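You operate a simulated robot arm through the tools that you are given. There is no shell and no other tool. Be economical: measure what you need, move in short steps, check, and stop when the job is done.

You are at the controls of a simulated two-armed robot. One attempt, no reset.

TASK
Open the brushes drawer, take the yellow rag from the inside of the brushes drawer and put it on the grey card and shut the drawer again. Put the bottle that says "soap" from the long table on the top of the carton stand and the bottle marked "foam" on the purple card. Push the small drawer shut. Close the drawer of the lasting machine. Take the green ticket on the top of the grey bench and put it away on the top of the black step. Open the blue plate drawer, fetch the blue filter and set it in the inside of the blue plate drawer and shut the drawer again. Any order will do. Set down upright: bottle, green ticket, blue filter.

The check looks at the end state, three seconds after you hand in, the way a careful person would. Anything else that was tipped, shoved, dropped, spilled or broken makes it a failure.

THE ROBOT
Two 6-joint arms with two-finger parallel grippers on one trunk, on a base that drives. Base frame: it is fixed to the floor where the robot stands at the start and does not move with it; the origin is under the middle of the robot, x ahead of it, y to its left, z up; the surface under the hand at the start is at about z = 940. Lengths are in mm, angles in degrees, forces in N, time in s.
The left shoulder is at the start at [50, 170, 1274], the right one opposite. Each reaches about 1092 mm from its shoulder. Places, roughly: blue bottle, green bottle, orange bottle [1500, -250, 1000]; blue filter [3500, -3750, 750]; blue plate drawer [4700, -3300, 400]; brushes drawer [700, -300, 800]; drawer of the lasting machine [2900, -1700, 500]; green ticket [4000, -3500, 750]; grey card [2250, -250, 1000]; inside of the blue plate drawer [4800, -3400, 300]; purple card [1250, -250, 1000]; small drawer [1700, -200, 1000]; top of the black step (44x16 cm) [4260, 2100, 920]; top of the carton stand (30x15 cm) [2640, -480, 800]; yellow rag (10x6x3 cm) [800, -300, 800]. Payload 1.57 kg a hand.
The TCP of each hand is the grasp point between the finger pads, 30 mm short of the fingertips. In the tool frame z runs along the fingers and y along their closing line. Largest opening 80 mm; finger width 17, thickness 12; the body of the gripper, 40 by 82 mm, starts 80 mm behind the TCP.
Orientation is told as [roll, pitch, yaw] about the base's x, y, z axes, in that order, counted from this pose: with the fingers straight down and closing along the base's y, the tool's x points along the base's -x, its y along +y and its z along -z.

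THE INTERFACE
- The arms move only by the tool move_arm. It takes "left_commands", "right_commands" or both (then of equal length, played together; a hand with none holds still); each is a list that holds one entry, the list of rows, each a list of 7 numbers: the shift along the base's x, y, z in mm, then the turn, a rotation vector about the base's x, y, z in rad, then the gripper command, from -1 (fully open) to 1 (shut), values between in proportion. In form: [[[x, y, z, ax, ay, az, grip], ...]]. A call has 1 to 8 rows; each row is the pose to reach, as a shift and turn from the pose commanded when the call began. A row lasts 0.2 s, in which the tool goes at most 50 mm and 8.6 degrees; a call with a longer step from one row to the next is refused whole, and so is a gripper value outside its range. Where a pose cannot be reached the arm comes as near as it can. A force on the tool above 40 N (or 10 N above the force at the start of the call, whichever is more), or a blocked arm, ends the call early, and 0.2 s more pass. The fingers move at their own pace (about 45 mm/s each) and stop on an object; they squeeze with about 35 N. The grip force told is the motor's: it shows also when the fingers shut on nothing. Time passes only in rows, and 0.2 s behind the last, so rows that repeat a pose let the fingers close. It gives the time, the measured TCP pose, the force on the tool (base axes), the opening and the grip force at its end, in the units of the frame above (readings bear some noise), with the torque about the TCP (base axes, N m) and any sound that the robot's microphone picked up, and new pictures: "pictures" is both (left out), scene, wrist or none (wrist: the cameras of the hands that moved).
- Cameras (640 x 400 px; columns grow to the right, rows downward): "scene" is now at [28.7, -27.6, 1838.2]; the picture's right is [-0.37, -0.93, 0.00], its down [-0.74, 0.30, -0.61] and it looks along [0.56, -0.23, -0.79] (base axes); focal length 269 px, centre (320, 200). "left" rides on the left gripper at [72, 7, -122] in its tool frame; the picture's right is [-0.09, 1.00, 0.00], its down [-0.84, -0.08, -0.54] and it looks along [-0.54, -0.05, 0.84] (tool axes); focal length 238 px, centre (320, 200). "right" rides on the right gripper at [72, -7, -122] in its tool frame; the picture's right is [0.09, 1.00, 0.00], its down [-0.84, 0.08, -0.54] and it looks along [-0.54, 0.05, 0.84] (tool axes); focal length 238 px, centre (320, 200). There is no depth. A picture from a camera that has moved, and an enlarged one, comes with that camera's place and axes in the base frame and with its lens.
- slide_trunk(by): slides the trunk up (or, below 0, down) by that many mm; the arms and the scene camera ride with it, the base frame stays. It gives what a move gives, with no picture.
- drive_base(legs): drives the robot by 1 to 6 legs, each [ahead, left, turn to the left] in mm, mm and degrees, along the robot's own axes; the way and the turn of a leg run together, so that a leg with both is an arc; at most 1500 mm and 180 degrees a leg. The arms and the cameras ride along, it lands a little off, and it stops where it bumps. It gives what a move gives, and a new picture of the scene camera.
- turn_head(pan, tilt): turns the head with the scene camera to pan (to the left, within 86 degrees either way) and tilt (down, from -29 to 69), counted from straight ahead of the robot. It gives what a move gives, and a new picture of the scene camera.
- zoom(camera, box): a new picture of the part [left, top, right, bottom] of that camera's present view, enlarged. No time passes.
- finish_job(): hands the job in; it is judged then, once.

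Go step by step. Nothing tells you exact positions but the pictures and the camera data: compare them with the known pose of the tool, close in by small moves and look again before you grip or let go. The budget is 483 turns and 360 pictures, counting those below and the enlarged ones. Unless the task says otherwise, let go and move clear before handing in, and close with one line.

The tools are called as a command line: name --argument value ..., lists and objects as JSON in quotes. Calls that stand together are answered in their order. move_arm: Moves the arms, as the interface text tells. Its arguments: {"type":"object","properties":{"left_commands":{"type":"array","items":{"type":"array","items":{"type":"array","items":{"type":"number"}}}},"right_commands":{"type":"array","items":{"type":"array","items":{"type":"array","items":{"type":"number"}}}},"pictures":{"type":"string","enum":["both","scene","wrist","none"]}},"required":[]} The other tools are called the same way: slide_trunk (by) slides the trunk up or down; drive_base (legs) drives the base; turn_head (pan, tilt) turns the head that bears the scene camera; zoom (camera, box) takes an enlarged picture of a part of a camera's view; finish_job () hands the job in.

At the start:

```text
time_s: 0.0
left_eef_pos: [772.5, 103.2, 1164.1]
left_tcp_rot: [0.0, -0.2, 0.0]
left_contact_force: [0.5, -0.2, 0.5]
left_torque: [0.04, -0.01, -0.01]
left_opening: 80.0
left_finger_force: 0.0
right_eef_pos: [651.2, -494.8, 1163.9]
right_tcp_rot: [0.1, -0.1, 0.0]
right_contact_force: [-0.4, 0.4, 0.2]
right_torque: [0.03, -0.02, 0.03]
right_opening: 80.0
right_finger_force: 0.1
trunk travel left (down, up): [-889.0, 81.0]
robot x, y, heading: [5.3, -1.2, -0.1]
head pan, tilt: [-21.8, 52.6]
```

scene: 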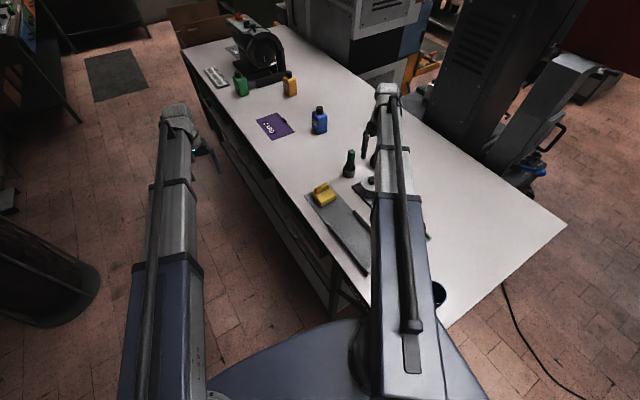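
right: 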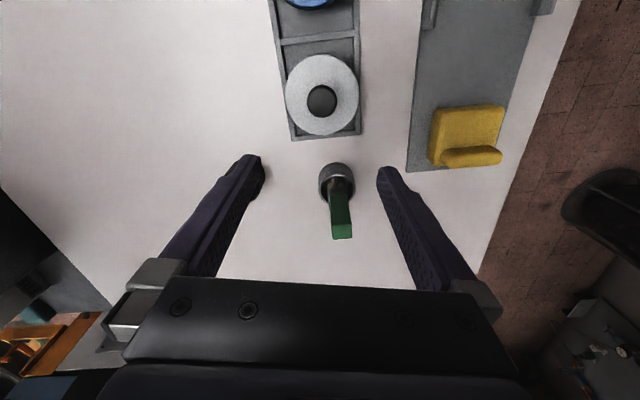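
left: 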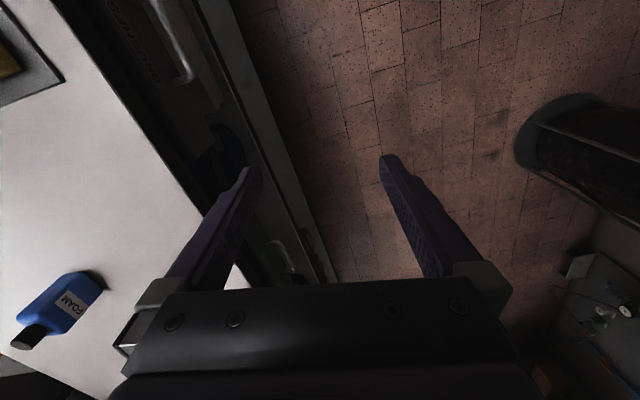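

I see the long table on the right with bottles, the purple card and tools. The brushes drawer is on its front, facing left. I'll look around before moving.

turn_head --pan -10 --tilt 25

turn_head --pan -70 --tilt 25

turn_head --pan 50 --tilt 25

```text
time_s: 0.9
left_eef_pos: [772.2, 102.7, 1163.1]
left_tcp_rot: [-0.1, -0.2, 0.0]
left_contact_force: [0.4, 0.0, -0.5]
left_torque: [-0.03, -0.03, 0.0]
left_opening: 79.7
left_finger_force: 0.1
right_eef_pos: [651.1, -496.5, 1164.2]
right_tcp_rot: [-0.1, 0.0, 0.0]
right_contact_force: [-0.1, 0.1, -0.2]
right_torque: [0.0, 0.01, -0.01]
right_opening: 80.2
right_finger_force: 0.1
trunk travel left (down, up): [-889.0, 81.0]
robot x, y, heading: [1.6, -2.0, 0.1]
head pan, tilt: [-10.0, 25.0]
camera scene: at [50.2, -15.9, 1879.0], right [-0.17, -0.98, 0.0], down [-0.42, 0.07, -0.91], along [0.89, -0.16, -0.42], focal length 269 px, centre (320, 200)
```

scene: 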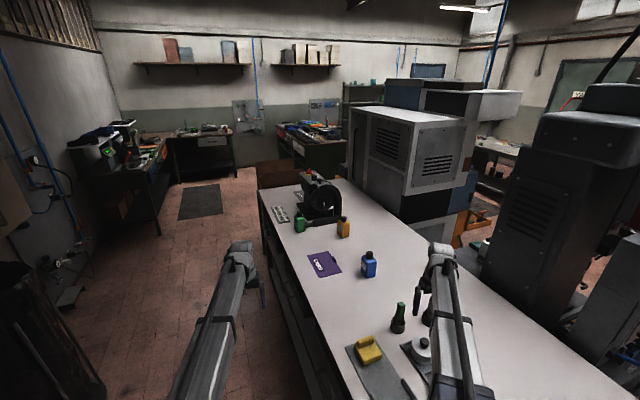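

```text
time_s: 2.2
left_eef_pos: [772.3, 102.2, 1164.7]
left_tcp_rot: [-0.2, -0.2, 0.0]
left_contact_force: [-0.8, 0.4, -0.2]
left_torque: [-0.01, 0.0, 0.0]
left_opening: 80.2
left_finger_force: 0.1
right_eef_pos: [650.9, -495.2, 1164.0]
right_tcp_rot: [0.0, 0.0, 0.0]
right_contact_force: [0.1, 0.5, 0.1]
right_torque: [0.0, -0.05, 0.01]
right_opening: 80.2
right_finger_force: 0.1
trunk travel left (down, up): [-889.0, 81.0]
robot x, y, heading: [-2.0, -1.2, 0.2]
head pan, tilt: [-70.0, 25.0]
camera scene: at [-8.9, -86.4, 1879.1], right [-0.94, -0.34, 0.0], down [-0.14, 0.4, -0.91], along [0.31, -0.85, -0.42], focal length 269 px, centre (320, 200)
```

scene: 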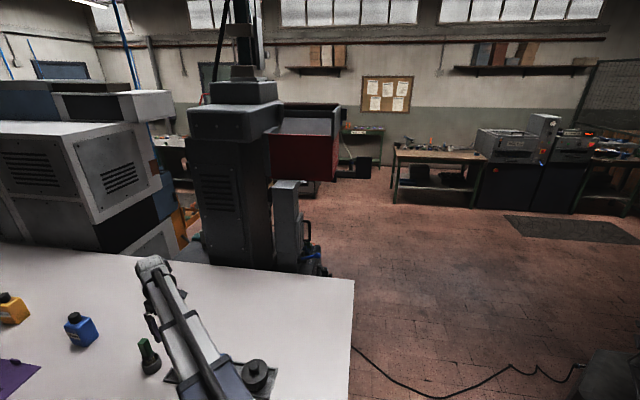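

```text
time_s: 4.2
left_eef_pos: [773.9, 102.5, 1163.0]
left_tcp_rot: [-0.1, -0.2, -0.1]
left_contact_force: [-0.8, -0.7, 0.0]
left_torque: [0.0, -0.02, 0.02]
left_opening: 80.1
left_finger_force: 0.1
right_eef_pos: [650.8, -495.3, 1164.1]
right_tcp_rot: [0.0, -0.1, 0.0]
right_contact_force: [-1.4, -0.2, -0.6]
right_torque: [0.01, -0.05, 0.03]
right_opening: 80.1
right_finger_force: 0.0
trunk travel left (down, up): [-889.0, 81.0]
robot x, y, heading: [4.6, -1.7, -0.3]
head pan, tilt: [50.0, 25.0]
camera scene: at [18.7, 70.7, 1879.1], right [0.77, -0.64, 0.0], down [-0.27, -0.32, -0.91], along [0.58, 0.69, -0.42], focal length 269 px, centre (320, 200)
```

scene: 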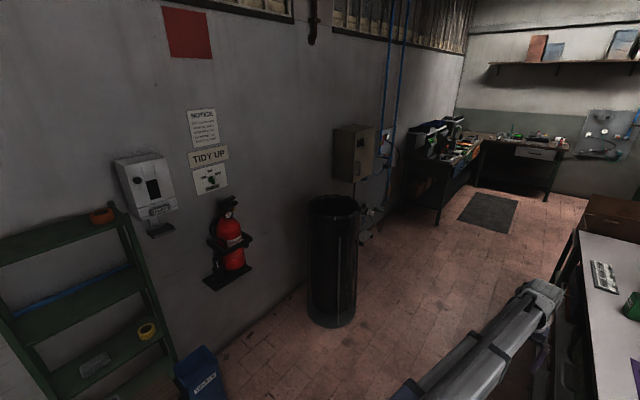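

The room is a workshop. I'll zoom in on the far part of the table.

turn_head --pan -15 --tilt 30

zoom --camera "scene" --box '[220, 100, 420, 225]'

zoom --camera "left" --box '[0, 0, 320, 200]'

```text
time_s: 5.6
left_eef_pos: [772.1, 102.3, 1163.9]
left_tcp_rot: [-0.1, -0.2, 0.0]
left_contact_force: [0.5, 0.1, 0.0]
left_torque: [-0.03, -0.01, -0.02]
left_opening: 80.0
left_finger_force: 0.1
right_eef_pos: [650.3, -494.2, 1164.3]
right_tcp_rot: [-0.1, 0.0, 0.0]
right_contact_force: [0.7, 0.2, -0.2]
right_torque: [0.0, 0.0, -0.02]
right_opening: 80.0
right_finger_force: 0.2
trunk travel left (down, up): [-889.0, 81.0]
robot x, y, heading: [1.7, -0.9, -0.1]
head pan, tilt: [-15.0, 30.0]
camera scene: at [46.9, -23.2, 1871.2], right [-0.26, -0.97, 0.0], down [-0.48, 0.13, -0.87], along [0.84, -0.22, -0.5], focal length 269 px, centre (320, 200)
```

scene: 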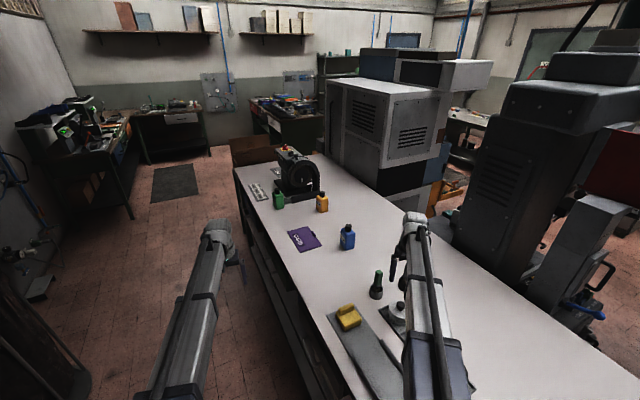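

```text
3.20 times, centred on (320, 162) of scene
camera zoom: at [46.9, -23.2, 1871.2], right [-0.26, -0.97, 0.0], down [-0.48, 0.13, -0.87], along [0.84, -0.22, -0.5], focal length 862 px, centre (320, 320)
```

zoom: 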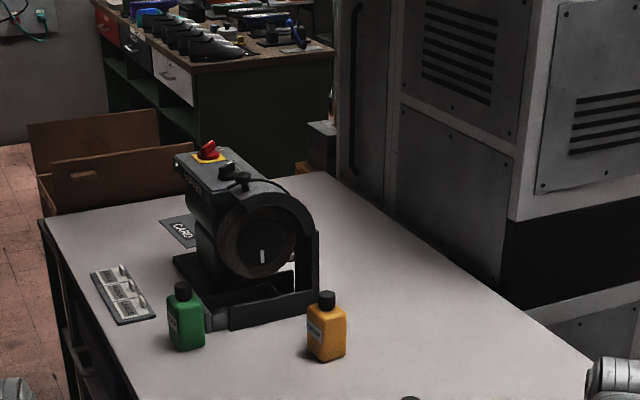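

```text
2.00 times, centred on (160, 100) of left
camera zoom: at [700.1, 108.8, 1285.1], right [0.09, 1.0, 0.0], down [0.84, -0.08, 0.54], along [0.54, -0.05, -0.84], focal length 477 px, centre (640, 400)
```

zoom: 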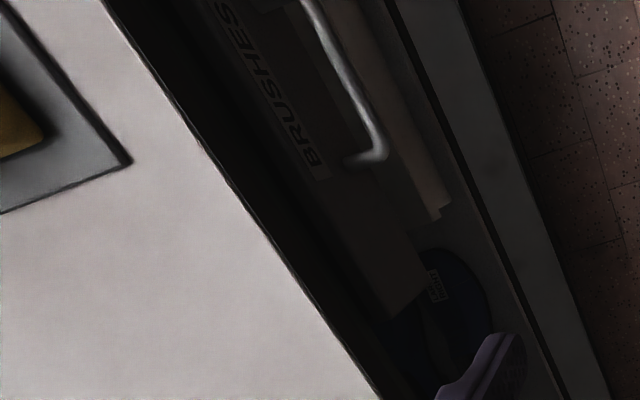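

I've found the bottles, purple card, grey card and the polishing machine. Now I'll check my own base size and the drawer front below me.

turn_head --pan -60 --tilt 69

turn_head --pan 10 --tilt 69

```text
time_s: 6.7
left_eef_pos: [772.6, 102.1, 1164.5]
left_tcp_rot: [-0.1, -0.2, 0.1]
left_contact_force: [0.1, 0.7, 0.1]
left_torque: [0.02, 0.05, 0.05]
left_opening: 80.0
left_finger_force: 0.1
right_eef_pos: [650.0, -494.5, 1163.3]
right_tcp_rot: [-0.1, 0.0, 0.0]
right_contact_force: [0.1, -0.4, 0.7]
right_torque: [-0.01, 0.01, 0.0]
right_opening: 80.0
right_finger_force: 0.0
trunk travel left (down, up): [-889.0, 81.0]
robot x, y, heading: [0.3, 1.1, 0.0]
head pan, tilt: [-60.0, 68.8]
camera scene: at [-12.5, -48.3, 1819.7], right [-0.87, -0.5, 0.0], down [-0.47, 0.81, -0.36], along [0.18, -0.31, -0.93], focal length 269 px, centre (320, 200)
```

scene: 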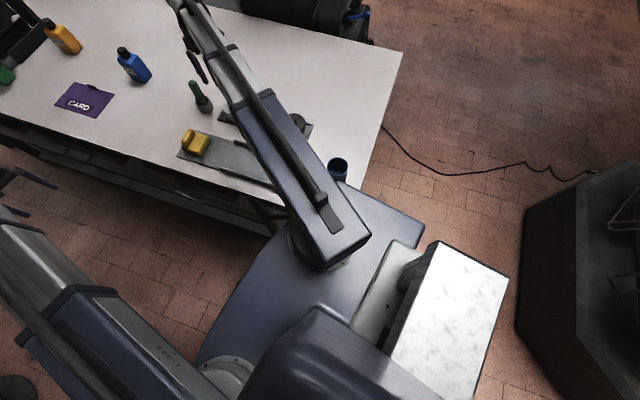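

```text
time_s: 8.1
left_eef_pos: [771.9, 101.5, 1162.0]
left_tcp_rot: [-0.1, -0.2, 0.0]
left_contact_force: [-0.2, 0.9, -0.4]
left_torque: [0.0, -0.01, -0.01]
left_opening: 80.1
left_finger_force: 0.0
right_eef_pos: [650.7, -494.6, 1164.8]
right_tcp_rot: [0.0, 0.0, 0.0]
right_contact_force: [1.3, 0.7, 0.5]
right_torque: [0.02, 0.01, 0.02]
right_opening: 80.1
right_finger_force: 0.0
trunk travel left (down, up): [-889.0, 81.0]
robot x, y, heading: [2.5, -1.1, 0.3]
head pan, tilt: [10.0, 68.8]
camera scene: at [14.6, 9.8, 1819.7], right [0.17, -0.98, 0.0], down [-0.92, -0.16, -0.36], along [0.36, 0.06, -0.93], focal length 269 px, centre (320, 200)
```

scene: 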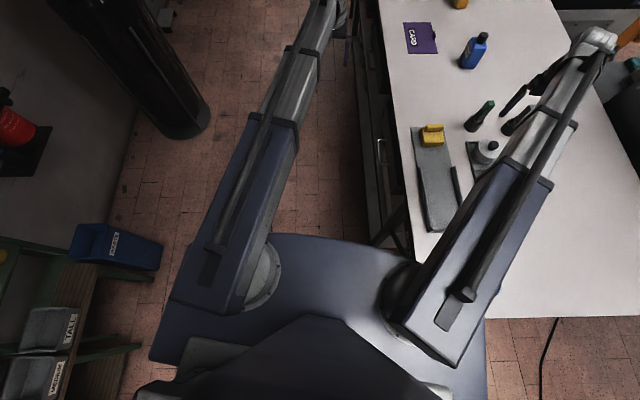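

The table is turned about 10.5° from my x axis, and the brushes handle is near [640, -147, 828]. I'll drive parallel to the table and step away from it a little.

drive_base --legs '[[0, 180, 0], [0, 0, 10.5]]'

turn_head --pan -35 --tilt 60

```text
time_s: 10.3
left_eef_pos: [739.7, 425.6, 1163.8]
left_tcp_rot: [-0.1, -0.2, 10.6]
left_contact_force: [0.1, 0.5, 0.3]
left_torque: [0.02, 0.01, -0.01]
left_opening: 79.8
left_finger_force: 0.0
right_eef_pos: [730.6, -184.9, 1164.3]
right_tcp_rot: [0.0, 0.1, 10.7]
right_contact_force: [0.3, 0.0, -0.4]
right_torque: [-0.03, -0.01, -0.04]
right_opening: 79.8
right_finger_force: 0.0
trunk travel left (down, up): [-889.0, 81.0]
robot x, y, heading: [0.9, 183.5, 10.7]
head pan, tilt: [10.0, 68.8]
camera scene: at [12.5, 194.8, 1819.7], right [0.35, -0.94, 0.0], down [-0.87, -0.33, -0.36], along [0.34, 0.13, -0.93], focal length 269 px, centre (320, 200)
```

scene: 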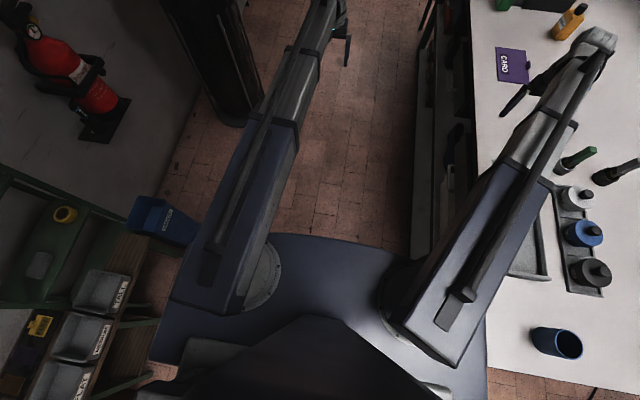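

```text
time_s: 11.5
left_eef_pos: [739.9, 424.3, 1163.8]
left_tcp_rot: [-0.1, -0.1, 10.6]
left_contact_force: [0.2, 1.1, -1.0]
left_torque: [-0.03, 0.04, 0.02]
left_opening: 79.6
left_finger_force: 0.0
right_eef_pos: [731.0, -184.2, 1163.6]
right_tcp_rot: [0.0, 0.0, 10.7]
right_contact_force: [-0.5, 0.4, 0.0]
right_torque: [-0.02, 0.03, -0.03]
right_opening: 80.0
right_finger_force: 0.1
trunk travel left (down, up): [-889.0, 81.0]
robot x, y, heading: [1.0, 178.4, 10.7]
head pan, tilt: [-35.0, 60.0]
camera scene: at [20.9, 147.6, 1829.1], right [-0.41, -0.91, 0.0], down [-0.79, 0.36, -0.5], along [0.46, -0.21, -0.87], focal length 269 px, centre (320, 200)
```

scene: 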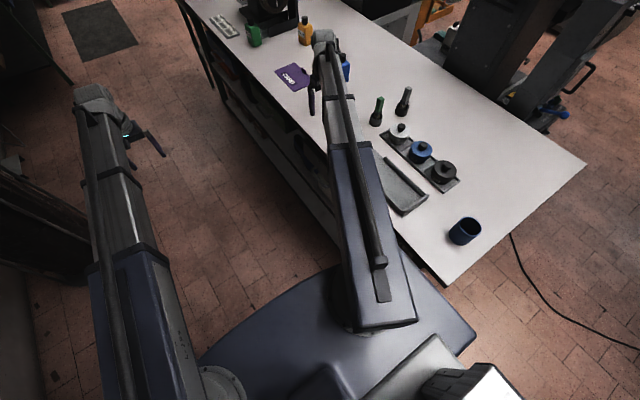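

The right arm hides the handle, so I'll move the right hand up and over the table. At the same time I'll turn the left hand toward the drawer front.

move_arm --left_commands '[[[-10, -30, -25, -0.1445, -0.0268, 0, -1], [-20, -60, -50, -0.289, -0.0536, 0, -1], [-30, -90, -75, -0.4335, -0.0804, 0, -1], [-40, -120, -100, -0.578, -0.1072, 0, -1], [-50, -150, -125, -0.7225, -0.134, 0, -1], [-60, -180, -150, -0.867, -0.1608, 0, -1], [-70, -210, -175, -1.0115, -0.1876, 0, -1], [-80, -240, -200, -1.156, -0.2144, 0, -1]]]' --right_commands '[[[5, -20, 15, 0, 0, 0, -1], [10, -40, 30, 0, 0, 0, -1], [15, -60, 45, 0, 0, 0, -1], [20, -80, 60, 0, 0, 0, -1], [25, -100, 75, 0, 0, 0, -1], [30, -120, 90, 0, 0, 0, -1], [35, -140, 105, 0, 0, 0, -1], [40, -160, 120, 0, 0, 0, -1]]]' --pictures "none"

move_arm --left_commands '[[[0, -10, -10, -0.1445, -0.0268, 0, -1], [-5, -20, -20, -0.289, -0.0536, 0, -1], [-10, -30, -30, -0.384, -0.0711, 0, -1]]]' --pictures "both"

```text
time_s: 13.3
left_eef_pos: [674.1, 185.2, 1298.4]
left_tcp_rot: [-67.3, 0.1, 10.7]
left_contact_force: [0.8, -0.5, -0.1]
left_torque: [0.01, 0.03, 0.0]
left_opening: 80.0
left_finger_force: 0.0
left hand out of reach, approached as far as the arm can: row 1, 2, 3, 4, 5, 6, 7, 8
right_eef_pos: [772.2, -345.4, 1164.0]
right_tcp_rot: [-0.1, -0.1, 10.7]
right_contact_force: [-0.9, -0.2, -0.2]
right_torque: [0.03, 0.0, 0.03]
right_opening: 79.9
right_finger_force: 0.1
right hand out of reach, approached as far as the arm can: row 1, 2, 3, 4, 5, 6, 7, 8
trunk travel left (down, up): [-889.0, 81.0]
robot x, y, heading: [-1.2, 180.7, 10.8]
head pan, tilt: [-35.0, 60.0]
```

```text
time_s: 14.1
left_eef_pos: [654.9, 156.4, 1383.8]
left_tcp_rot: [-89.9, 0.2, 10.7]
left_contact_force: [0.3, 1.0, -0.2]
left_torque: [0.04, 0.01, 0.0]
left_opening: 79.8
left_finger_force: 0.0
left hand out of reach, approached as far as the arm can: row 1, 2, 3
right_eef_pos: [771.5, -344.7, 1163.2]
right_tcp_rot: [0.0, 0.0, 10.7]
right_contact_force: [0.8, -0.8, 0.1]
right_torque: [-0.01, -0.03, -0.01]
right_opening: 80.2
right_finger_force: 0.0
trunk travel left (down, up): [-889.0, 81.0]
robot x, y, heading: [-2.7, 183.2, 10.7]
head pan, tilt: [-35.0, 60.0]
camera scene: at [20.6, 147.0, 1829.1], right [-0.41, -0.91, 0.0], down [-0.79, 0.36, -0.5], along [0.46, -0.21, -0.87], focal length 269 px, centre (320, 200)
camera left: at [561.9, 262.0, 1376.6], right [0.09, 0.02, -1.0], down [0.72, 0.69, 0.08], along [0.69, -0.73, 0.04], focal length 238 px, centre (320, 200)
```

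scene: 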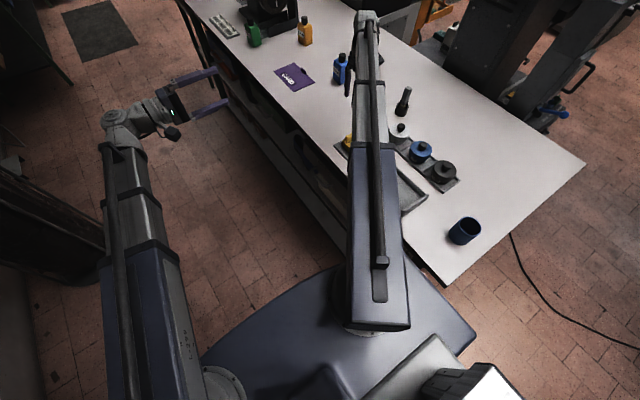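
left: 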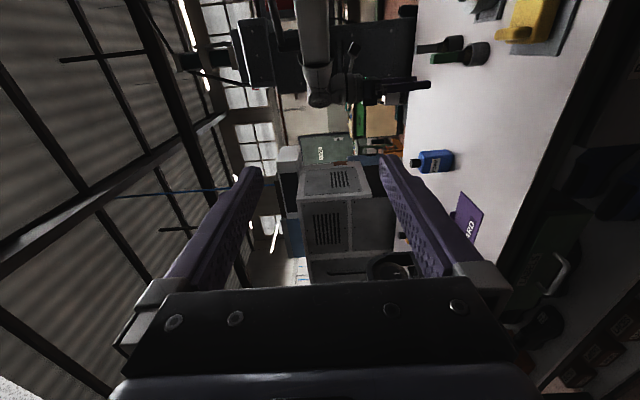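

The hands did not change height as I asked, so I'll test how the arms can move up and down.

move_arm --left_commands '[[[0, 0, -30, 0, 0, 0, -1], [0, 0, -60, 0, 0, 0, -1]]]' --right_commands '[[[0, 0, 30, 0, 0, 0, -1], [0, 0, 60, 0, 0, 0, -1]]]' --pictures "none"

move_arm --right_commands '[[[0, 0, -40, 0, 0, 0, -1], [0, 0, -80, 0, 0, 0, -1]]]' --pictures "none"

```text
time_s: 14.7
left_eef_pos: [656.4, 156.1, 1383.0]
left_tcp_rot: [-89.7, 0.2, 10.7]
left_contact_force: [0.2, -0.4, 0.5]
left_torque: [-0.04, 0.04, -0.01]
left_opening: 80.1
left_finger_force: 0.1
left hand out of reach, approached as far as the arm can: row 1, 2
right_eef_pos: [773.6, -343.8, 1163.0]
right_tcp_rot: [-0.1, 0.0, 10.7]
right_contact_force: [-0.4, 0.4, -0.7]
right_torque: [-0.02, 0.03, 0.02]
right_opening: 80.2
right_finger_force: 0.1
right hand out of reach, approached as far as the arm can: row 1, 2
trunk travel left (down, up): [-889.0, 81.0]
robot x, y, heading: [-2.5, 181.0, 10.7]
head pan, tilt: [-35.0, 60.0]
```

```text
time_s: 15.3
left_eef_pos: [656.0, 156.9, 1383.2]
left_tcp_rot: [-89.7, 0.0, 10.7]
left_contact_force: [-0.2, 0.2, 0.0]
left_torque: [0.01, 0.02, 0.0]
left_opening: 80.1
left_finger_force: 0.0
right_eef_pos: [771.6, -344.8, 1163.0]
right_tcp_rot: [0.0, -0.1, 10.6]
right_contact_force: [0.5, -0.6, 0.0]
right_torque: [0.01, -0.04, 0.01]
right_opening: 80.0
right_finger_force: 0.2
right hand out of reach, approached as far as the arm can: row 1, 2
trunk travel left (down, up): [-889.0, 81.0]
robot x, y, heading: [-1.0, 184.3, 11.0]
head pan, tilt: [-35.0, 60.0]
```

Arm height follows the trunk only, with the wrist about 220 mm behind the TCP at a fixed height. I'll park the left hand pointing down over the aisle. Then I'll bring the right hand in front of the brushes handle, tilted 45°.

move_arm --left_commands '[[[-10, 45, 0, 0.1445, 0.0268, 0, -1], [-20, 90, 0, 0.289, 0.0536, 0, -1], [-30, 135, 0, 0.4335, 0.0804, 0, -1], [-40, 180, 0, 0.578, 0.1072, 0, -1], [-40, 225, 0, 0.7225, 0.134, 0, -1], [-40, 270, 0, 0.867, 0.1608, 0, -1], [-40, 300, 0, 1.0115, 0.1876, 0, -1], [-40, 320, 0, 1.156, 0.2144, 0, -1]]]' --right_commands '[[[-20, 40, 0, 0, 0, 0, -1], [-40, 80, 0, 0, 0, 0, -1], [-60, 120, 5, -0.13, -0.024, 0, -1], [-80, 165, 10, -0.26, -0.048, 0, -1], [-100, 210, 15, -0.39, -0.072, 0, -1], [-120, 255, 20, -0.52, -0.097, 0, -1], [-140, 300, 40, -0.65, -0.121, 0, -1], [-160, 344, 64, -0.773, -0.143, 0, -1]]]' --pictures "none"

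move_arm --left_commands '[[[0, 10, 0, 0.1445, 0.0268, 0, -1], [0, 20, 0, 0.289, 0.0536, 0, -1], [0, 30, 0, 0.384, 0.0711, 0, -1]]]' --pictures "none"

turn_head --pan -30 --tilt 55

zoom --camera "right" --box '[0, 0, 640, 400]'

```text
refused: row 7 steps farther than a row can; nothing moved
```

```text
time_s: 16.1
left_eef_pos: [652.9, 185.3, 1298.6]
left_tcp_rot: [-67.3, 0.1, 10.7]
left_contact_force: [0.9, 0.2, -0.2]
left_torque: [0.01, 0.02, 0.0]
left_opening: 80.0
left_finger_force: 0.1
left hand out of reach, approached as far as the arm can: row 1, 2, 3
right_eef_pos: [772.6, -344.7, 1163.9]
right_tcp_rot: [0.0, 0.0, 10.8]
right_contact_force: [0.4, 0.6, -0.1]
right_torque: [-0.02, 0.03, 0.01]
right_opening: 80.0
right_finger_force: 0.2
trunk travel left (down, up): [-889.0, 81.0]
robot x, y, heading: [2.4, 183.7, 10.7]
head pan, tilt: [-35.0, 60.0]
```

```text
time_s: 16.7
left_eef_pos: [653.1, 185.9, 1300.2]
left_tcp_rot: [-67.5, 0.1, 10.7]
left_contact_force: [0.0, 0.2, -0.4]
left_torque: [0.01, 0.04, 0.0]
left_opening: 79.8
left_finger_force: 0.1
right_eef_pos: [772.5, -343.9, 1163.6]
right_tcp_rot: [0.0, 0.0, 10.7]
right_contact_force: [-1.3, -0.1, 0.5]
right_torque: [0.02, 0.04, 0.01]
right_opening: 79.8
right_finger_force: 0.0
trunk travel left (down, up): [-889.0, 81.0]
robot x, y, heading: [2.0, 182.7, 10.7]
head pan, tilt: [-30.0, 55.0]
camera scene: at [28.1, 151.0, 1835.1], right [-0.33, -0.94, 0.0], down [-0.77, 0.27, -0.57], along [0.54, -0.19, -0.82], focal length 269 px, centre (320, 200)
```

scene: 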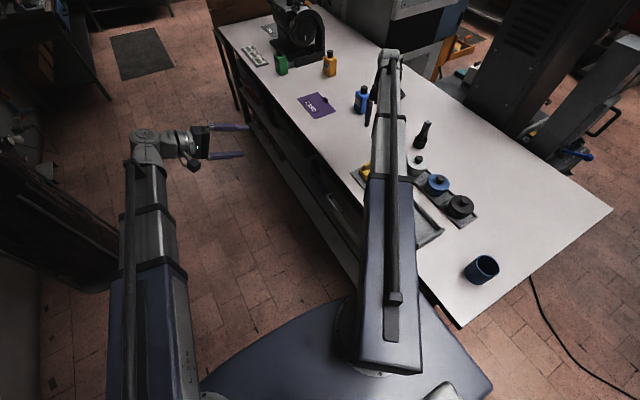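

```text
1.00 times, centred on (320, 200) of right (not enlarged: the box is as wide or as high as the picture)
camera zoom: at [702.8, -364.8, 1285.5], right [-0.27, 0.96, 0.0], down [0.81, 0.23, 0.54], along [0.52, 0.15, -0.84], focal length 238 px, centre (320, 200)
```

zoom: 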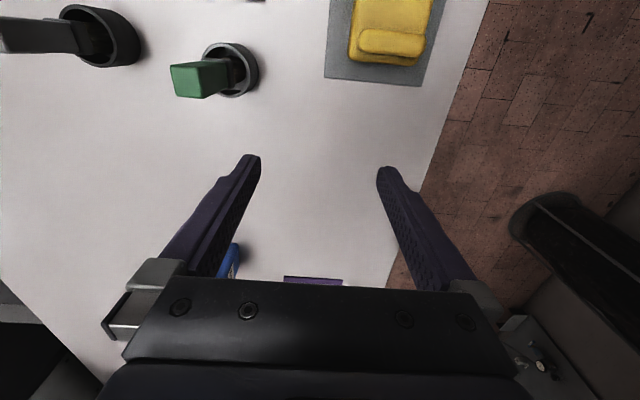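

One row was too long a step. I'll resend it with smaller steps.

move_arm --left_commands '[[[-5, 42, 0, 0.1445, 0.0268, 0, -1], [-10, 84, 0, 0.289, 0.0536, 0, -1], [-15, 126, 0, 0.4335, 0.0804, 0, -1], [-20, 160, 0, 0.578, 0.1072, 0, -1], [-25, 190, 0, 0.7225, 0.134, 0, -1], [-30, 220, 0, 0.867, 0.1608, 0, -1], [-35, 250, 0, 1.0115, 0.1876, 0, -1], [-40, 280, 0, 1.156, 0.2144, 0, -1]]]' --right_commands '[[[-20, 40, 0, 0, 0, 0, -1], [-40, 80, 0, 0, 0, 0, -1], [-60, 120, 5, -0.13, -0.024, 0, -1], [-80, 160, 10, -0.26, -0.048, 0, -1], [-100, 200, 20, -0.39, -0.072, 0, -1], [-115, 240, 30, -0.52, -0.097, 0, -1], [-130, 280, 45, -0.65, -0.121, 0, -1], [-145, 320, 64, -0.773, -0.143, 0, -1]]]' --pictures "both"

```text
time_s: 18.5
left_eef_pos: [605.6, 468.7, 1164.1]
left_tcp_rot: [-0.1, -0.3, 10.6]
left_contact_force: [-1.3, 0.2, 0.4]
left_torque: [0.0, -0.01, -0.02]
left_opening: 80.0
left_finger_force: 0.0
left hand out of reach, approached as far as the arm can: row 1, 2, 3, 4, 5, 6, 7, 8
right_eef_pos: [624.0, -25.2, 1229.3]
right_tcp_rot: [-45.2, 0.1, 10.5]
right_contact_force: [-0.1, -0.2, 0.2]
right_torque: [-0.04, 0.01, -0.03]
right_opening: 80.0
right_finger_force: 0.0
right hand out of reach, approached as far as the arm can: row 3, 5, 7
trunk travel left (down, up): [-889.0, 81.0]
robot x, y, heading: [0.1, 180.2, 10.8]
head pan, tilt: [-30.0, 55.0]
camera scene: at [27.5, 152.5, 1835.2], right [-0.33, -0.94, 0.0], down [-0.77, 0.27, -0.57], along [0.54, -0.19, -0.82], focal length 269 px, centre (320, 200)
camera right: at [538.1, 43.0, 1319.6], right [-0.22, 0.67, -0.71], down [0.74, 0.59, 0.33], along [0.63, -0.45, -0.63], focal length 238 px, centre (320, 200)
camera left: at [533.3, 461.0, 1285.1], right [-0.09, 1.0, 0.0], down [0.84, 0.08, 0.54], along [0.54, 0.05, -0.84], focal length 238 px, centre (320, 200)
```

scene: 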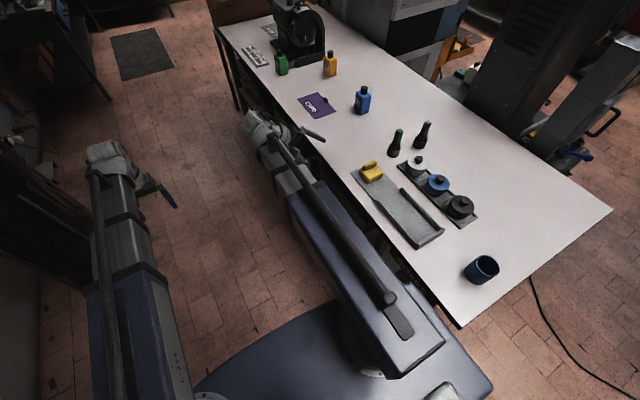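
right: 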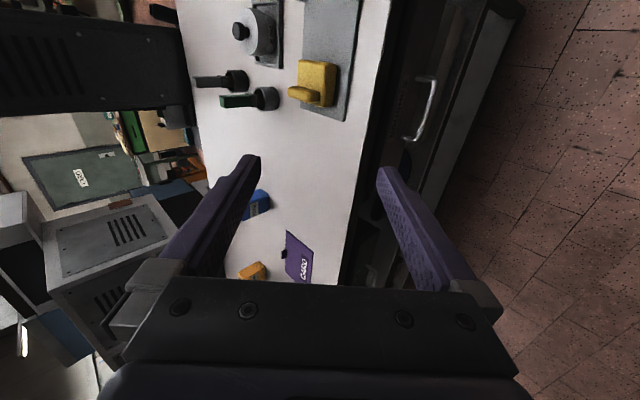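
left: 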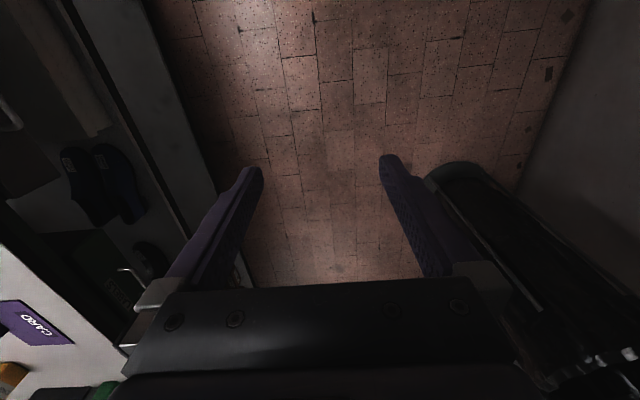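

I can see the handle of one drawer in the right camera and another further along in the left camera. I'll zoom in on both to read the labels.

zoom --camera "right" --box '[340, 0, 540, 200]'

zoom --camera "left" --box '[0, 200, 160, 320]'

```text
2.00 times, centred on (440, 100) of right
camera zoom: at [538.1, 43.0, 1319.6], right [-0.22, 0.67, -0.71], down [0.74, 0.59, 0.33], along [0.63, -0.45, -0.63], focal length 477 px, centre (80, 400)
```

zoom: 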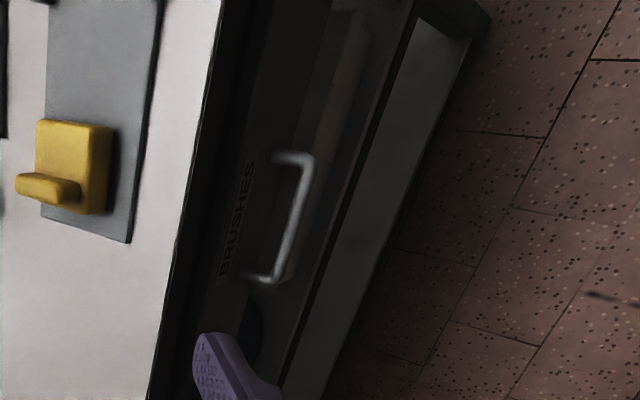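

```text
3.33 times, centred on (80, 260) of left
camera zoom: at [533.3, 461.0, 1285.1], right [-0.09, 1.0, 0.0], down [0.84, 0.08, 0.54], along [0.54, 0.05, -0.84], focal length 794 px, centre (1120, 0)
```

zoom: 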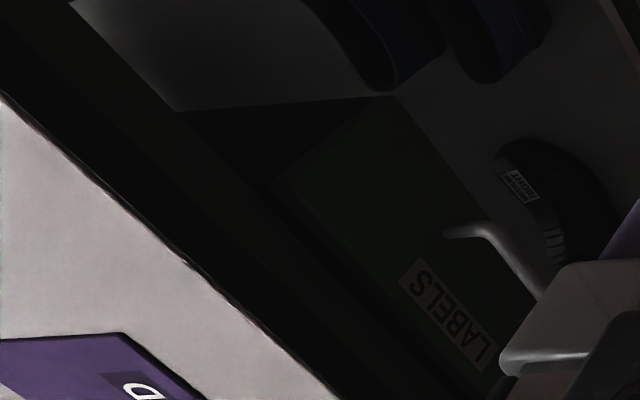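

This is the brushes drawer, and its handle centre is near [661, -132, 810]. I'll lower the trunk with the hand standing off in front of it and look again.

slide_trunk --by -340

zoom --camera "right" --box '[0, 0, 640, 400]'

turn_head --pan -30 --tilt 55

```text
time_s: 21.9
left_eef_pos: [606.0, 466.6, 823.2]
left_tcp_rot: [-0.1, -0.2, 10.6]
left_contact_force: [-0.8, 0.0, -0.1]
left_torque: [-0.01, 0.0, -0.01]
left_opening: 80.0
left_finger_force: 0.1
right_eef_pos: [624.2, -26.2, 888.6]
right_tcp_rot: [-45.0, 0.1, 10.6]
right_contact_force: [0.1, 0.5, 0.7]
right_torque: [0.02, -0.02, 0.02]
right_opening: 80.1
right_finger_force: 0.0
trunk travel left (down, up): [-549.0, 421.0]
robot x, y, heading: [2.3, 178.9, 10.5]
head pan, tilt: [-30.0, 55.0]
```

```text
1.00 times, centred on (320, 200) of right (not enlarged: the box is as wide or as high as the picture)
camera zoom: at [539.0, 41.7, 979.2], right [-0.22, 0.67, -0.7], down [0.74, 0.58, 0.33], along [0.63, -0.45, -0.63], focal length 238 px, centre (320, 200)
```

zoom: 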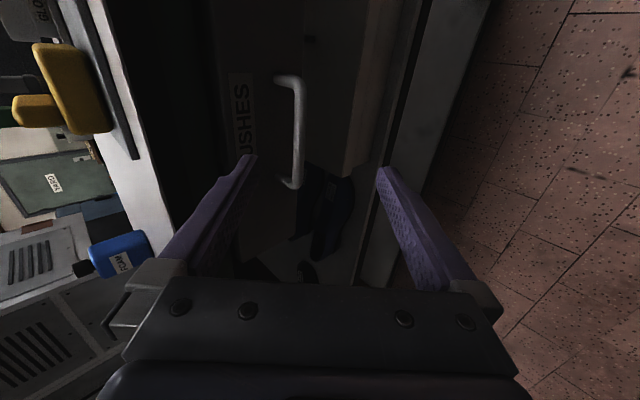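

```text
time_s: 22.4
left_eef_pos: [605.4, 466.3, 825.2]
left_tcp_rot: [-0.1, -0.3, 10.5]
left_contact_force: [0.1, 0.3, 0.0]
left_torque: [-0.02, 0.01, 0.0]
left_opening: 80.3
left_finger_force: 0.0
right_eef_pos: [624.0, -25.4, 888.4]
right_tcp_rot: [-45.0, 0.1, 10.6]
right_contact_force: [0.0, 0.1, -0.6]
right_torque: [-0.04, -0.03, -0.01]
right_opening: 80.2
right_finger_force: 0.0
trunk travel left (down, up): [-549.0, 421.0]
robot x, y, heading: [-2.9, 183.8, 10.9]
head pan, tilt: [-30.0, 55.0]
camera scene: at [28.1, 151.2, 1495.1], right [-0.33, -0.94, 0.0], down [-0.77, 0.27, -0.57], along [0.54, -0.19, -0.82], focal length 269 px, centre (320, 200)
```

scene: 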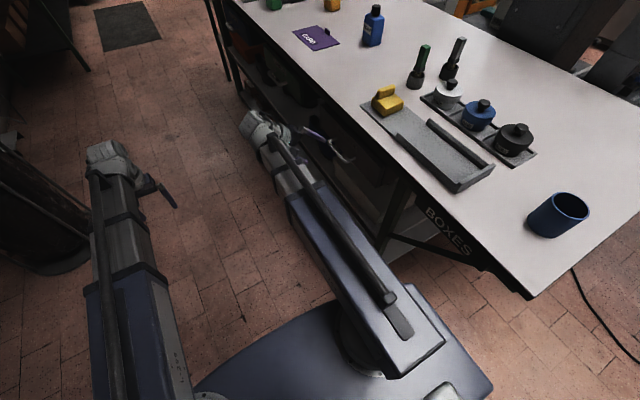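

Stereo puts the handle bar from [605, -143] to [718, -125] at z about 805. I'll level the right hand so it points at the drawer front with the fingers above and below the bar, then lower the trunk to that height.

move_arm --right_commands '[[[4, -4, 25, -0.129, -0.0238, 0, -1], [8, -8, 50, -0.258, -0.0476, 0, -1], [12, -12, 75, -0.386, -0.0714, 0, -1], [15, -15, 100, -0.515, -0.0952, 0, -1], [18, -19, 125, -0.643, -0.119, 0, -1], [21, -22, 155, -0.772, -0.143, 0, -1]]]' --pictures "none"

slide_trunk --by -239

zoom --camera "right" --box '[0, 0, 640, 400]'

```text
time_s: 23.9
left_eef_pos: [606.9, 466.7, 823.7]
left_tcp_rot: [-0.1, -0.2, 10.6]
left_contact_force: [0.3, -0.5, -0.2]
left_torque: [-0.01, 0.03, 0.0]
left_opening: 79.8
left_finger_force: 0.0
right_eef_pos: [645.4, -47.9, 1042.9]
right_tcp_rot: [-90.0, 0.2, 10.5]
right_contact_force: [0.5, -0.7, 0.4]
right_torque: [-0.01, -0.01, -0.02]
right_opening: 80.0
right_finger_force: 0.0
right hand out of reach, approached as far as the arm can: row 1, 2, 3
trunk travel left (down, up): [-549.0, 421.0]
robot x, y, heading: [-0.4, 180.9, 10.4]
head pan, tilt: [-30.0, 55.0]
```

```text
time_s: 26.3
left_eef_pos: [605.7, 466.6, 584.7]
left_tcp_rot: [0.0, -0.1, 10.7]
left_contact_force: [0.0, -0.8, 0.2]
left_torque: [0.0, 0.02, 0.03]
left_opening: 79.9
left_finger_force: 0.1
right_eef_pos: [645.3, -47.1, 804.3]
right_tcp_rot: [-89.8, 0.1, 10.5]
right_contact_force: [0.6, -0.4, 0.3]
right_torque: [0.0, 0.02, -0.01]
right_opening: 80.1
right_finger_force: 0.0
trunk travel left (down, up): [-310.0, 660.0]
robot x, y, heading: [-3.4, 183.2, 10.5]
head pan, tilt: [-30.0, 55.0]
```

```text
1.00 times, centred on (320, 200) of right (not enlarged: the box is as wide or as high as the picture)
camera zoom: at [552.2, 59.8, 811.4], right [-0.09, -0.02, -1.0], down [0.72, 0.69, -0.08], along [0.68, -0.73, -0.05], focal length 238 px, centre (320, 200)
```

zoom: 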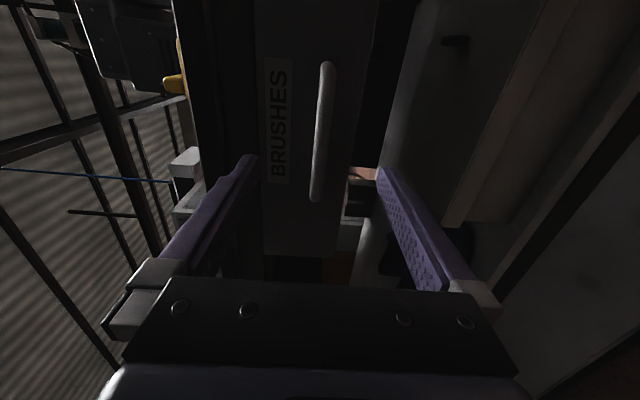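

The bar lies between the fingers. I'll advance about 78 mm and close on it.

move_arm --right_commands '[[[4, -20, 0, 0, 0, 0, -1], [7.5, -40, 0, 0, 0, 0, -1], [11, -60, 0, 0, 0, 0, -1], [14.3, -77, 0, 0, 0, 0, -1], [14.3, -77, 0, 0, 0, 0, -1]]]' --pictures "wrist"

```text
time_s: 27.5
left_eef_pos: [606.8, 466.1, 583.8]
left_tcp_rot: [-0.1, -0.2, 10.6]
left_contact_force: [-0.3, -0.5, -0.5]
left_torque: [0.01, -0.02, -0.03]
left_opening: 80.3
left_finger_force: 0.1
right_eef_pos: [659.2, -125.4, 804.7]
right_tcp_rot: [-89.9, 0.2, 10.4]
right_contact_force: [-0.6, 0.5, -0.3]
right_torque: [-0.01, -0.02, 0.0]
right_opening: 79.9
right_finger_force: 0.1
trunk travel left (down, up): [-310.0, 660.0]
robot x, y, heading: [-1.7, 181.3, 10.6]
head pan, tilt: [-30.0, 55.0]
camera right: at [566.1, -18.3, 811.3], right [-0.09, -0.02, -1.0], down [0.72, 0.69, -0.08], along [0.68, -0.73, -0.05], focal length 238 px, centre (320, 200)
```

right: 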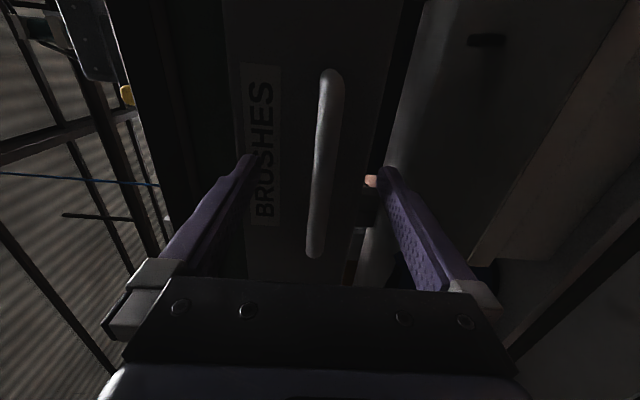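

Clear so far, so I'll close the fingers.

move_arm --right_commands '[[[0, 0, 0, 0, 0, 0, 1], [0, 0, 0, 0, 0, 0, 1], [0, 0, 0, 0, 0, 0, 1], [0, 0, 0, 0, 0, 0, 1], [0, 0, 0, 0, 0, 0, 1]]]' --pictures "wrist"

```text
time_s: 28.7
left_eef_pos: [607.2, 467.5, 584.6]
left_tcp_rot: [-0.1, -0.1, 10.7]
left_contact_force: [-0.4, -0.2, -0.3]
left_torque: [-0.02, -0.01, -0.01]
left_opening: 80.0
left_finger_force: 0.1
right_eef_pos: [657.7, -124.2, 802.9]
right_tcp_rot: [-89.7, 0.2, 10.5]
right_contact_force: [-4.5, 2.6, -15.1]
right_torque: [0.25, -0.09, -0.03]
right_opening: 14.1
right_finger_force: 23.7
trunk travel left (down, up): [-310.0, 660.0]
robot x, y, heading: [-0.3, 180.5, 10.7]
head pan, tilt: [-30.0, 55.0]
camera right: at [566.2, -18.0, 810.4], right [-0.09, -0.01, -1.0], down [0.72, 0.69, -0.08], along [0.68, -0.73, -0.06], focal length 238 px, centre (320, 200)
```

right: 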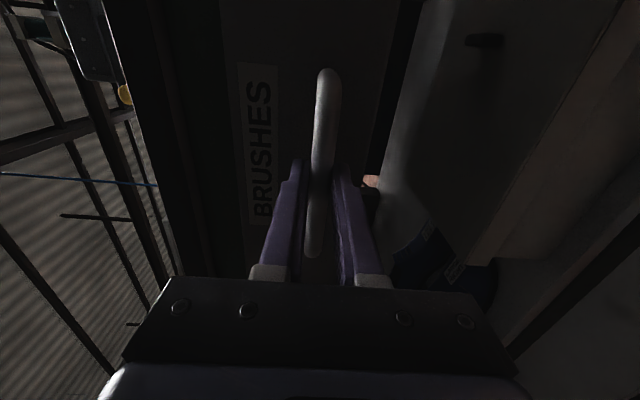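

The bar is gripped. I'll pull along the drawer's normal.

move_arm --right_commands '[[[-5.5, 29.5, 0, 0, 0, 0, 1], [-11, 59, 0, 0, 0, 0, 1], [-16.5, 88.5, 0, 0, 0, 0, 1], [-22, 118, 0, 0, 0, 0, 1], [-27.5, 147.5, 0, 0, 0, 0, 1], [-33, 177, 0, 0, 0, 0, 1], [-38.5, 206.5, 0, 0, 0, 0, 1], [-44, 236, 0, 0, 0, 0, 1]]]' --pictures "both"

```text
time_s: 30.6
left_eef_pos: [606.2, 466.9, 583.8]
left_tcp_rot: [-0.1, 0.0, 10.6]
left_contact_force: [-0.3, 0.0, 0.2]
left_torque: [-0.03, 0.03, -0.01]
left_opening: 79.6
left_finger_force: 0.0
right_eef_pos: [614.0, 111.5, 803.1]
right_tcp_rot: [-89.5, 0.3, 10.4]
right_contact_force: [-2.3, 1.0, -6.8]
right_torque: [0.25, -0.19, -0.05]
right_opening: 14.0
right_finger_force: 30.6
trunk travel left (down, up): [-310.0, 660.0]
robot x, y, heading: [-2.9, 181.3, 10.5]
head pan, tilt: [-30.0, 55.0]
stopped in row 8 (right hand): the force on the tool passed its limit at 40 N (the readings are from after the stop); the commanded pose is now the measured one
camera scene: at [28.3, 151.1, 1256.6], right [-0.33, -0.94, 0.0], down [-0.77, 0.27, -0.57], along [0.54, -0.19, -0.82], focal length 269 px, centre (320, 200)
camera right: at [521.8, 218.6, 811.1], right [-0.1, -0.01, -1.0], down [0.73, 0.68, -0.08], along [0.68, -0.73, -0.06], focal length 238 px, centre (320, 200)
```

scene: 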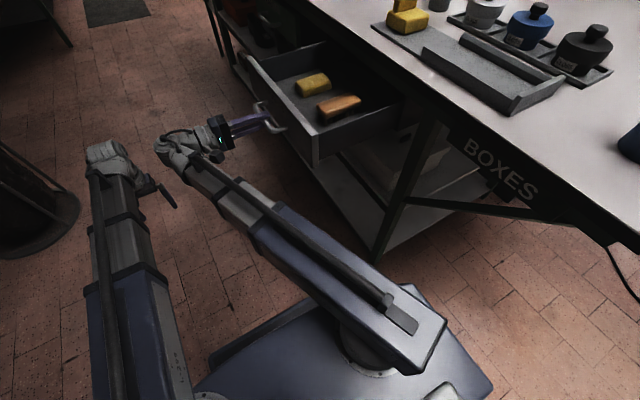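
right: 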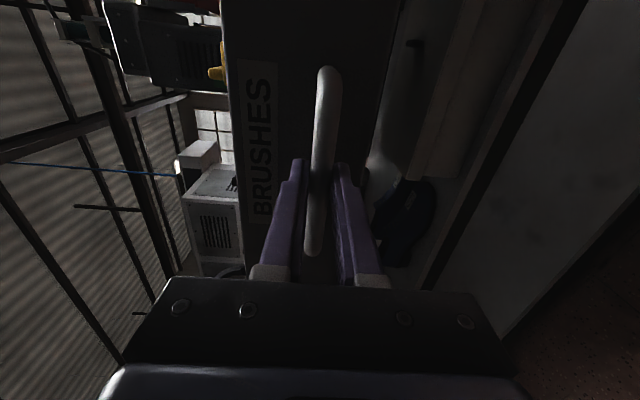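

The drawer is fully open, with the yellow rag and an orange item inside. I'll release, back off and rise.

move_arm --right_commands '[[[0, 0, 0, 0, 0, 0, -1], [0, 0, 0, 0, 0, 0, -1], [0, 0, 0, 0, 0, 0, -1], [0, 0, 0, 0, 0, 0, -1], [-5.5, 29.5, 0, 0, 0, 0, -1], [-11, 59, 0, 0, 0, 0, -1]]]' --pictures "none"

slide_trunk --by 350

turn_head --pan -30 --tilt 60

```text
time_s: 32.0
left_eef_pos: [606.5, 467.5, 584.7]
left_tcp_rot: [-0.1, -0.2, 10.6]
left_contact_force: [-0.1, 0.4, -0.4]
left_torque: [0.02, -0.01, -0.03]
left_opening: 79.9
left_finger_force: 0.0
right_eef_pos: [609.8, 163.2, 803.9]
right_tcp_rot: [-89.6, 0.2, 10.8]
right_contact_force: [-0.1, 0.2, -1.1]
right_torque: [0.01, 0.01, 0.0]
right_opening: 79.9
right_finger_force: 0.0
right hand out of reach, approached as far as the arm can: row 6
trunk travel left (down, up): [-310.0, 660.0]
robot x, y, heading: [0.5, 185.7, 10.6]
head pan, tilt: [-30.0, 55.0]
```

```text
time_s: 35.4
left_eef_pos: [605.7, 465.1, 935.2]
left_tcp_rot: [-0.1, -0.2, 10.6]
left_contact_force: [-0.4, 0.4, -0.6]
left_torque: [-0.02, 0.0, 0.03]
left_opening: 80.2
left_finger_force: 0.0
right_eef_pos: [609.7, 162.7, 1153.5]
right_tcp_rot: [-89.5, 0.4, 10.8]
right_contact_force: [-0.5, -0.1, -0.3]
right_torque: [0.0, -0.05, -0.01]
right_opening: 80.1
right_finger_force: 0.0
trunk travel left (down, up): [-660.0, 310.0]
robot x, y, heading: [-0.1, 179.8, 10.5]
head pan, tilt: [-30.0, 55.0]
```

```text
time_s: 36.1
left_eef_pos: [605.9, 466.5, 935.5]
left_tcp_rot: [-0.1, -0.2, 10.6]
left_contact_force: [-0.4, 0.1, 0.7]
left_torque: [0.0, 0.01, -0.02]
left_opening: 80.1
left_finger_force: 0.0
right_eef_pos: [610.4, 162.7, 1153.6]
right_tcp_rot: [-89.7, 0.4, 10.7]
right_contact_force: [0.0, 0.1, -0.6]
right_torque: [0.04, -0.01, 0.04]
right_opening: 79.9
right_finger_force: 0.1
trunk travel left (down, up): [-660.0, 310.0]
robot x, y, heading: [-3.5, 179.0, 10.7]
head pan, tilt: [-30.0, 60.0]
camera scene: at [22.9, 153.0, 1600.1], right [-0.33, -0.94, 0.0], down [-0.82, 0.29, -0.5], along [0.47, -0.17, -0.87], focal length 269 px, centre (320, 200)
```

scene: 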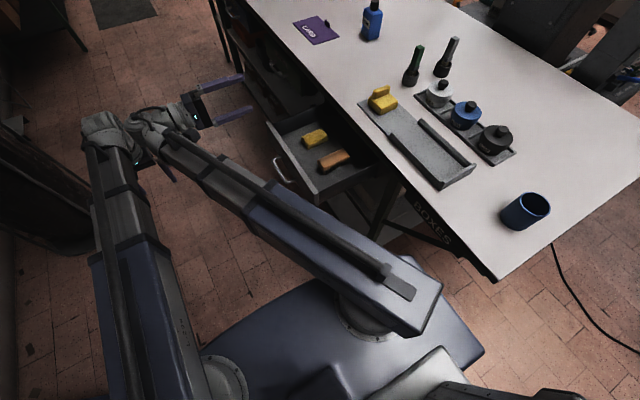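

I'll swing the right hand to point straight down above the rag.

move_arm --right_commands '[[[13, -22, 0, 0.1445, 0.0268, 0, -1], [26, -44, 0, 0.289, 0.0536, 0, -1], [39, -66, 0, 0.4335, 0.0804, 0, -1], [52, -88, 0, 0.578, 0.1072, 0, -1], [65, -110, 0, 0.7225, 0.134, 0, -1], [78, -132, 0, 0.867, 0.1608, 0, -1], [91, -154, 0, 1.0115, 0.1876, 0, -1], [104, -176, 0, 1.156, 0.2144, 0, -1]]]' --pictures "none"

move_arm --right_commands '[[[14, -23, 0, 0.1445, 0.0268, 0, -1], [28, -46, 0, 0.289, 0.0536, 0, -1], [40, -68, 0, 0.39, 0.0715, 0, -1]]]' --pictures "both"

```text
time_s: 37.9
left_eef_pos: [605.7, 467.2, 934.8]
left_tcp_rot: [-0.1, -0.2, 10.5]
left_contact_force: [-0.2, -0.3, -0.2]
left_torque: [0.03, 0.03, -0.03]
left_opening: 79.8
left_finger_force: 0.0
right_eef_pos: [718.3, -21.5, 950.2]
right_tcp_rot: [-22.1, -0.3, 10.9]
right_contact_force: [0.8, -0.5, -0.2]
right_torque: [-0.06, 0.01, -0.03]
right_opening: 80.0
right_finger_force: 0.0
right hand out of reach, approached as far as the arm can: row 1, 2, 3, 4, 5, 6, 7, 8
trunk travel left (down, up): [-660.0, 310.0]
robot x, y, heading: [-1.8, 181.6, 10.7]
head pan, tilt: [-30.0, 60.0]
```

```text
time_s: 38.7
left_eef_pos: [605.6, 466.6, 934.1]
left_tcp_rot: [0.0, -0.1, 10.6]
left_contact_force: [-0.2, -0.5, -0.5]
left_torque: [-0.06, 0.02, 0.03]
left_opening: 80.0
left_finger_force: 0.0
right_eef_pos: [756.5, -84.7, 935.5]
right_tcp_rot: [0.6, -0.3, 10.8]
right_contact_force: [-0.3, 0.6, -0.2]
right_torque: [0.02, 0.01, 0.01]
right_opening: 79.9
right_finger_force: 0.1
right hand out of reach, approached as far as the arm can: row 1, 2, 3
trunk travel left (down, up): [-660.0, 310.0]
robot x, y, heading: [-3.6, 183.5, 10.8]
head pan, tilt: [-30.0, 60.0]
camera scene: at [23.1, 152.5, 1600.0], right [-0.33, -0.94, 0.0], down [-0.82, 0.29, -0.5], along [0.47, -0.17, -0.87], focal length 269 px, centre (320, 200)
camera right: at [686.2, -106.1, 1055.8], right [-0.28, 0.96, 0.01], down [0.8, 0.23, 0.55], along [0.52, 0.16, -0.84], focal length 238 px, centre (320, 200)
```

scene: 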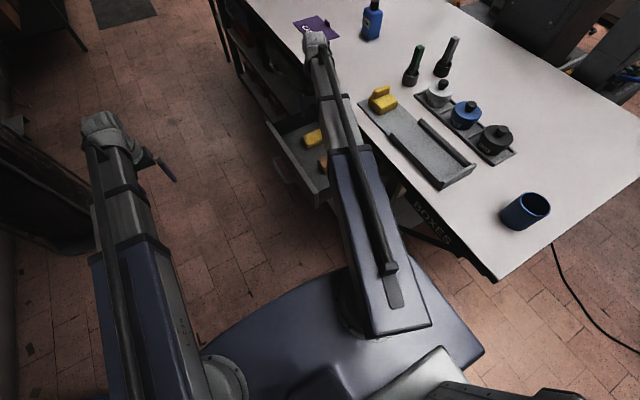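
right: 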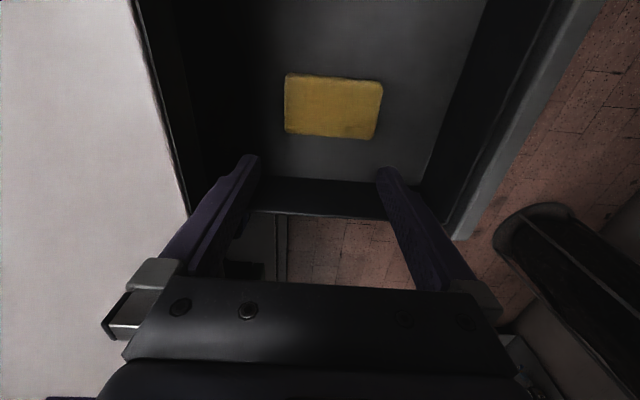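

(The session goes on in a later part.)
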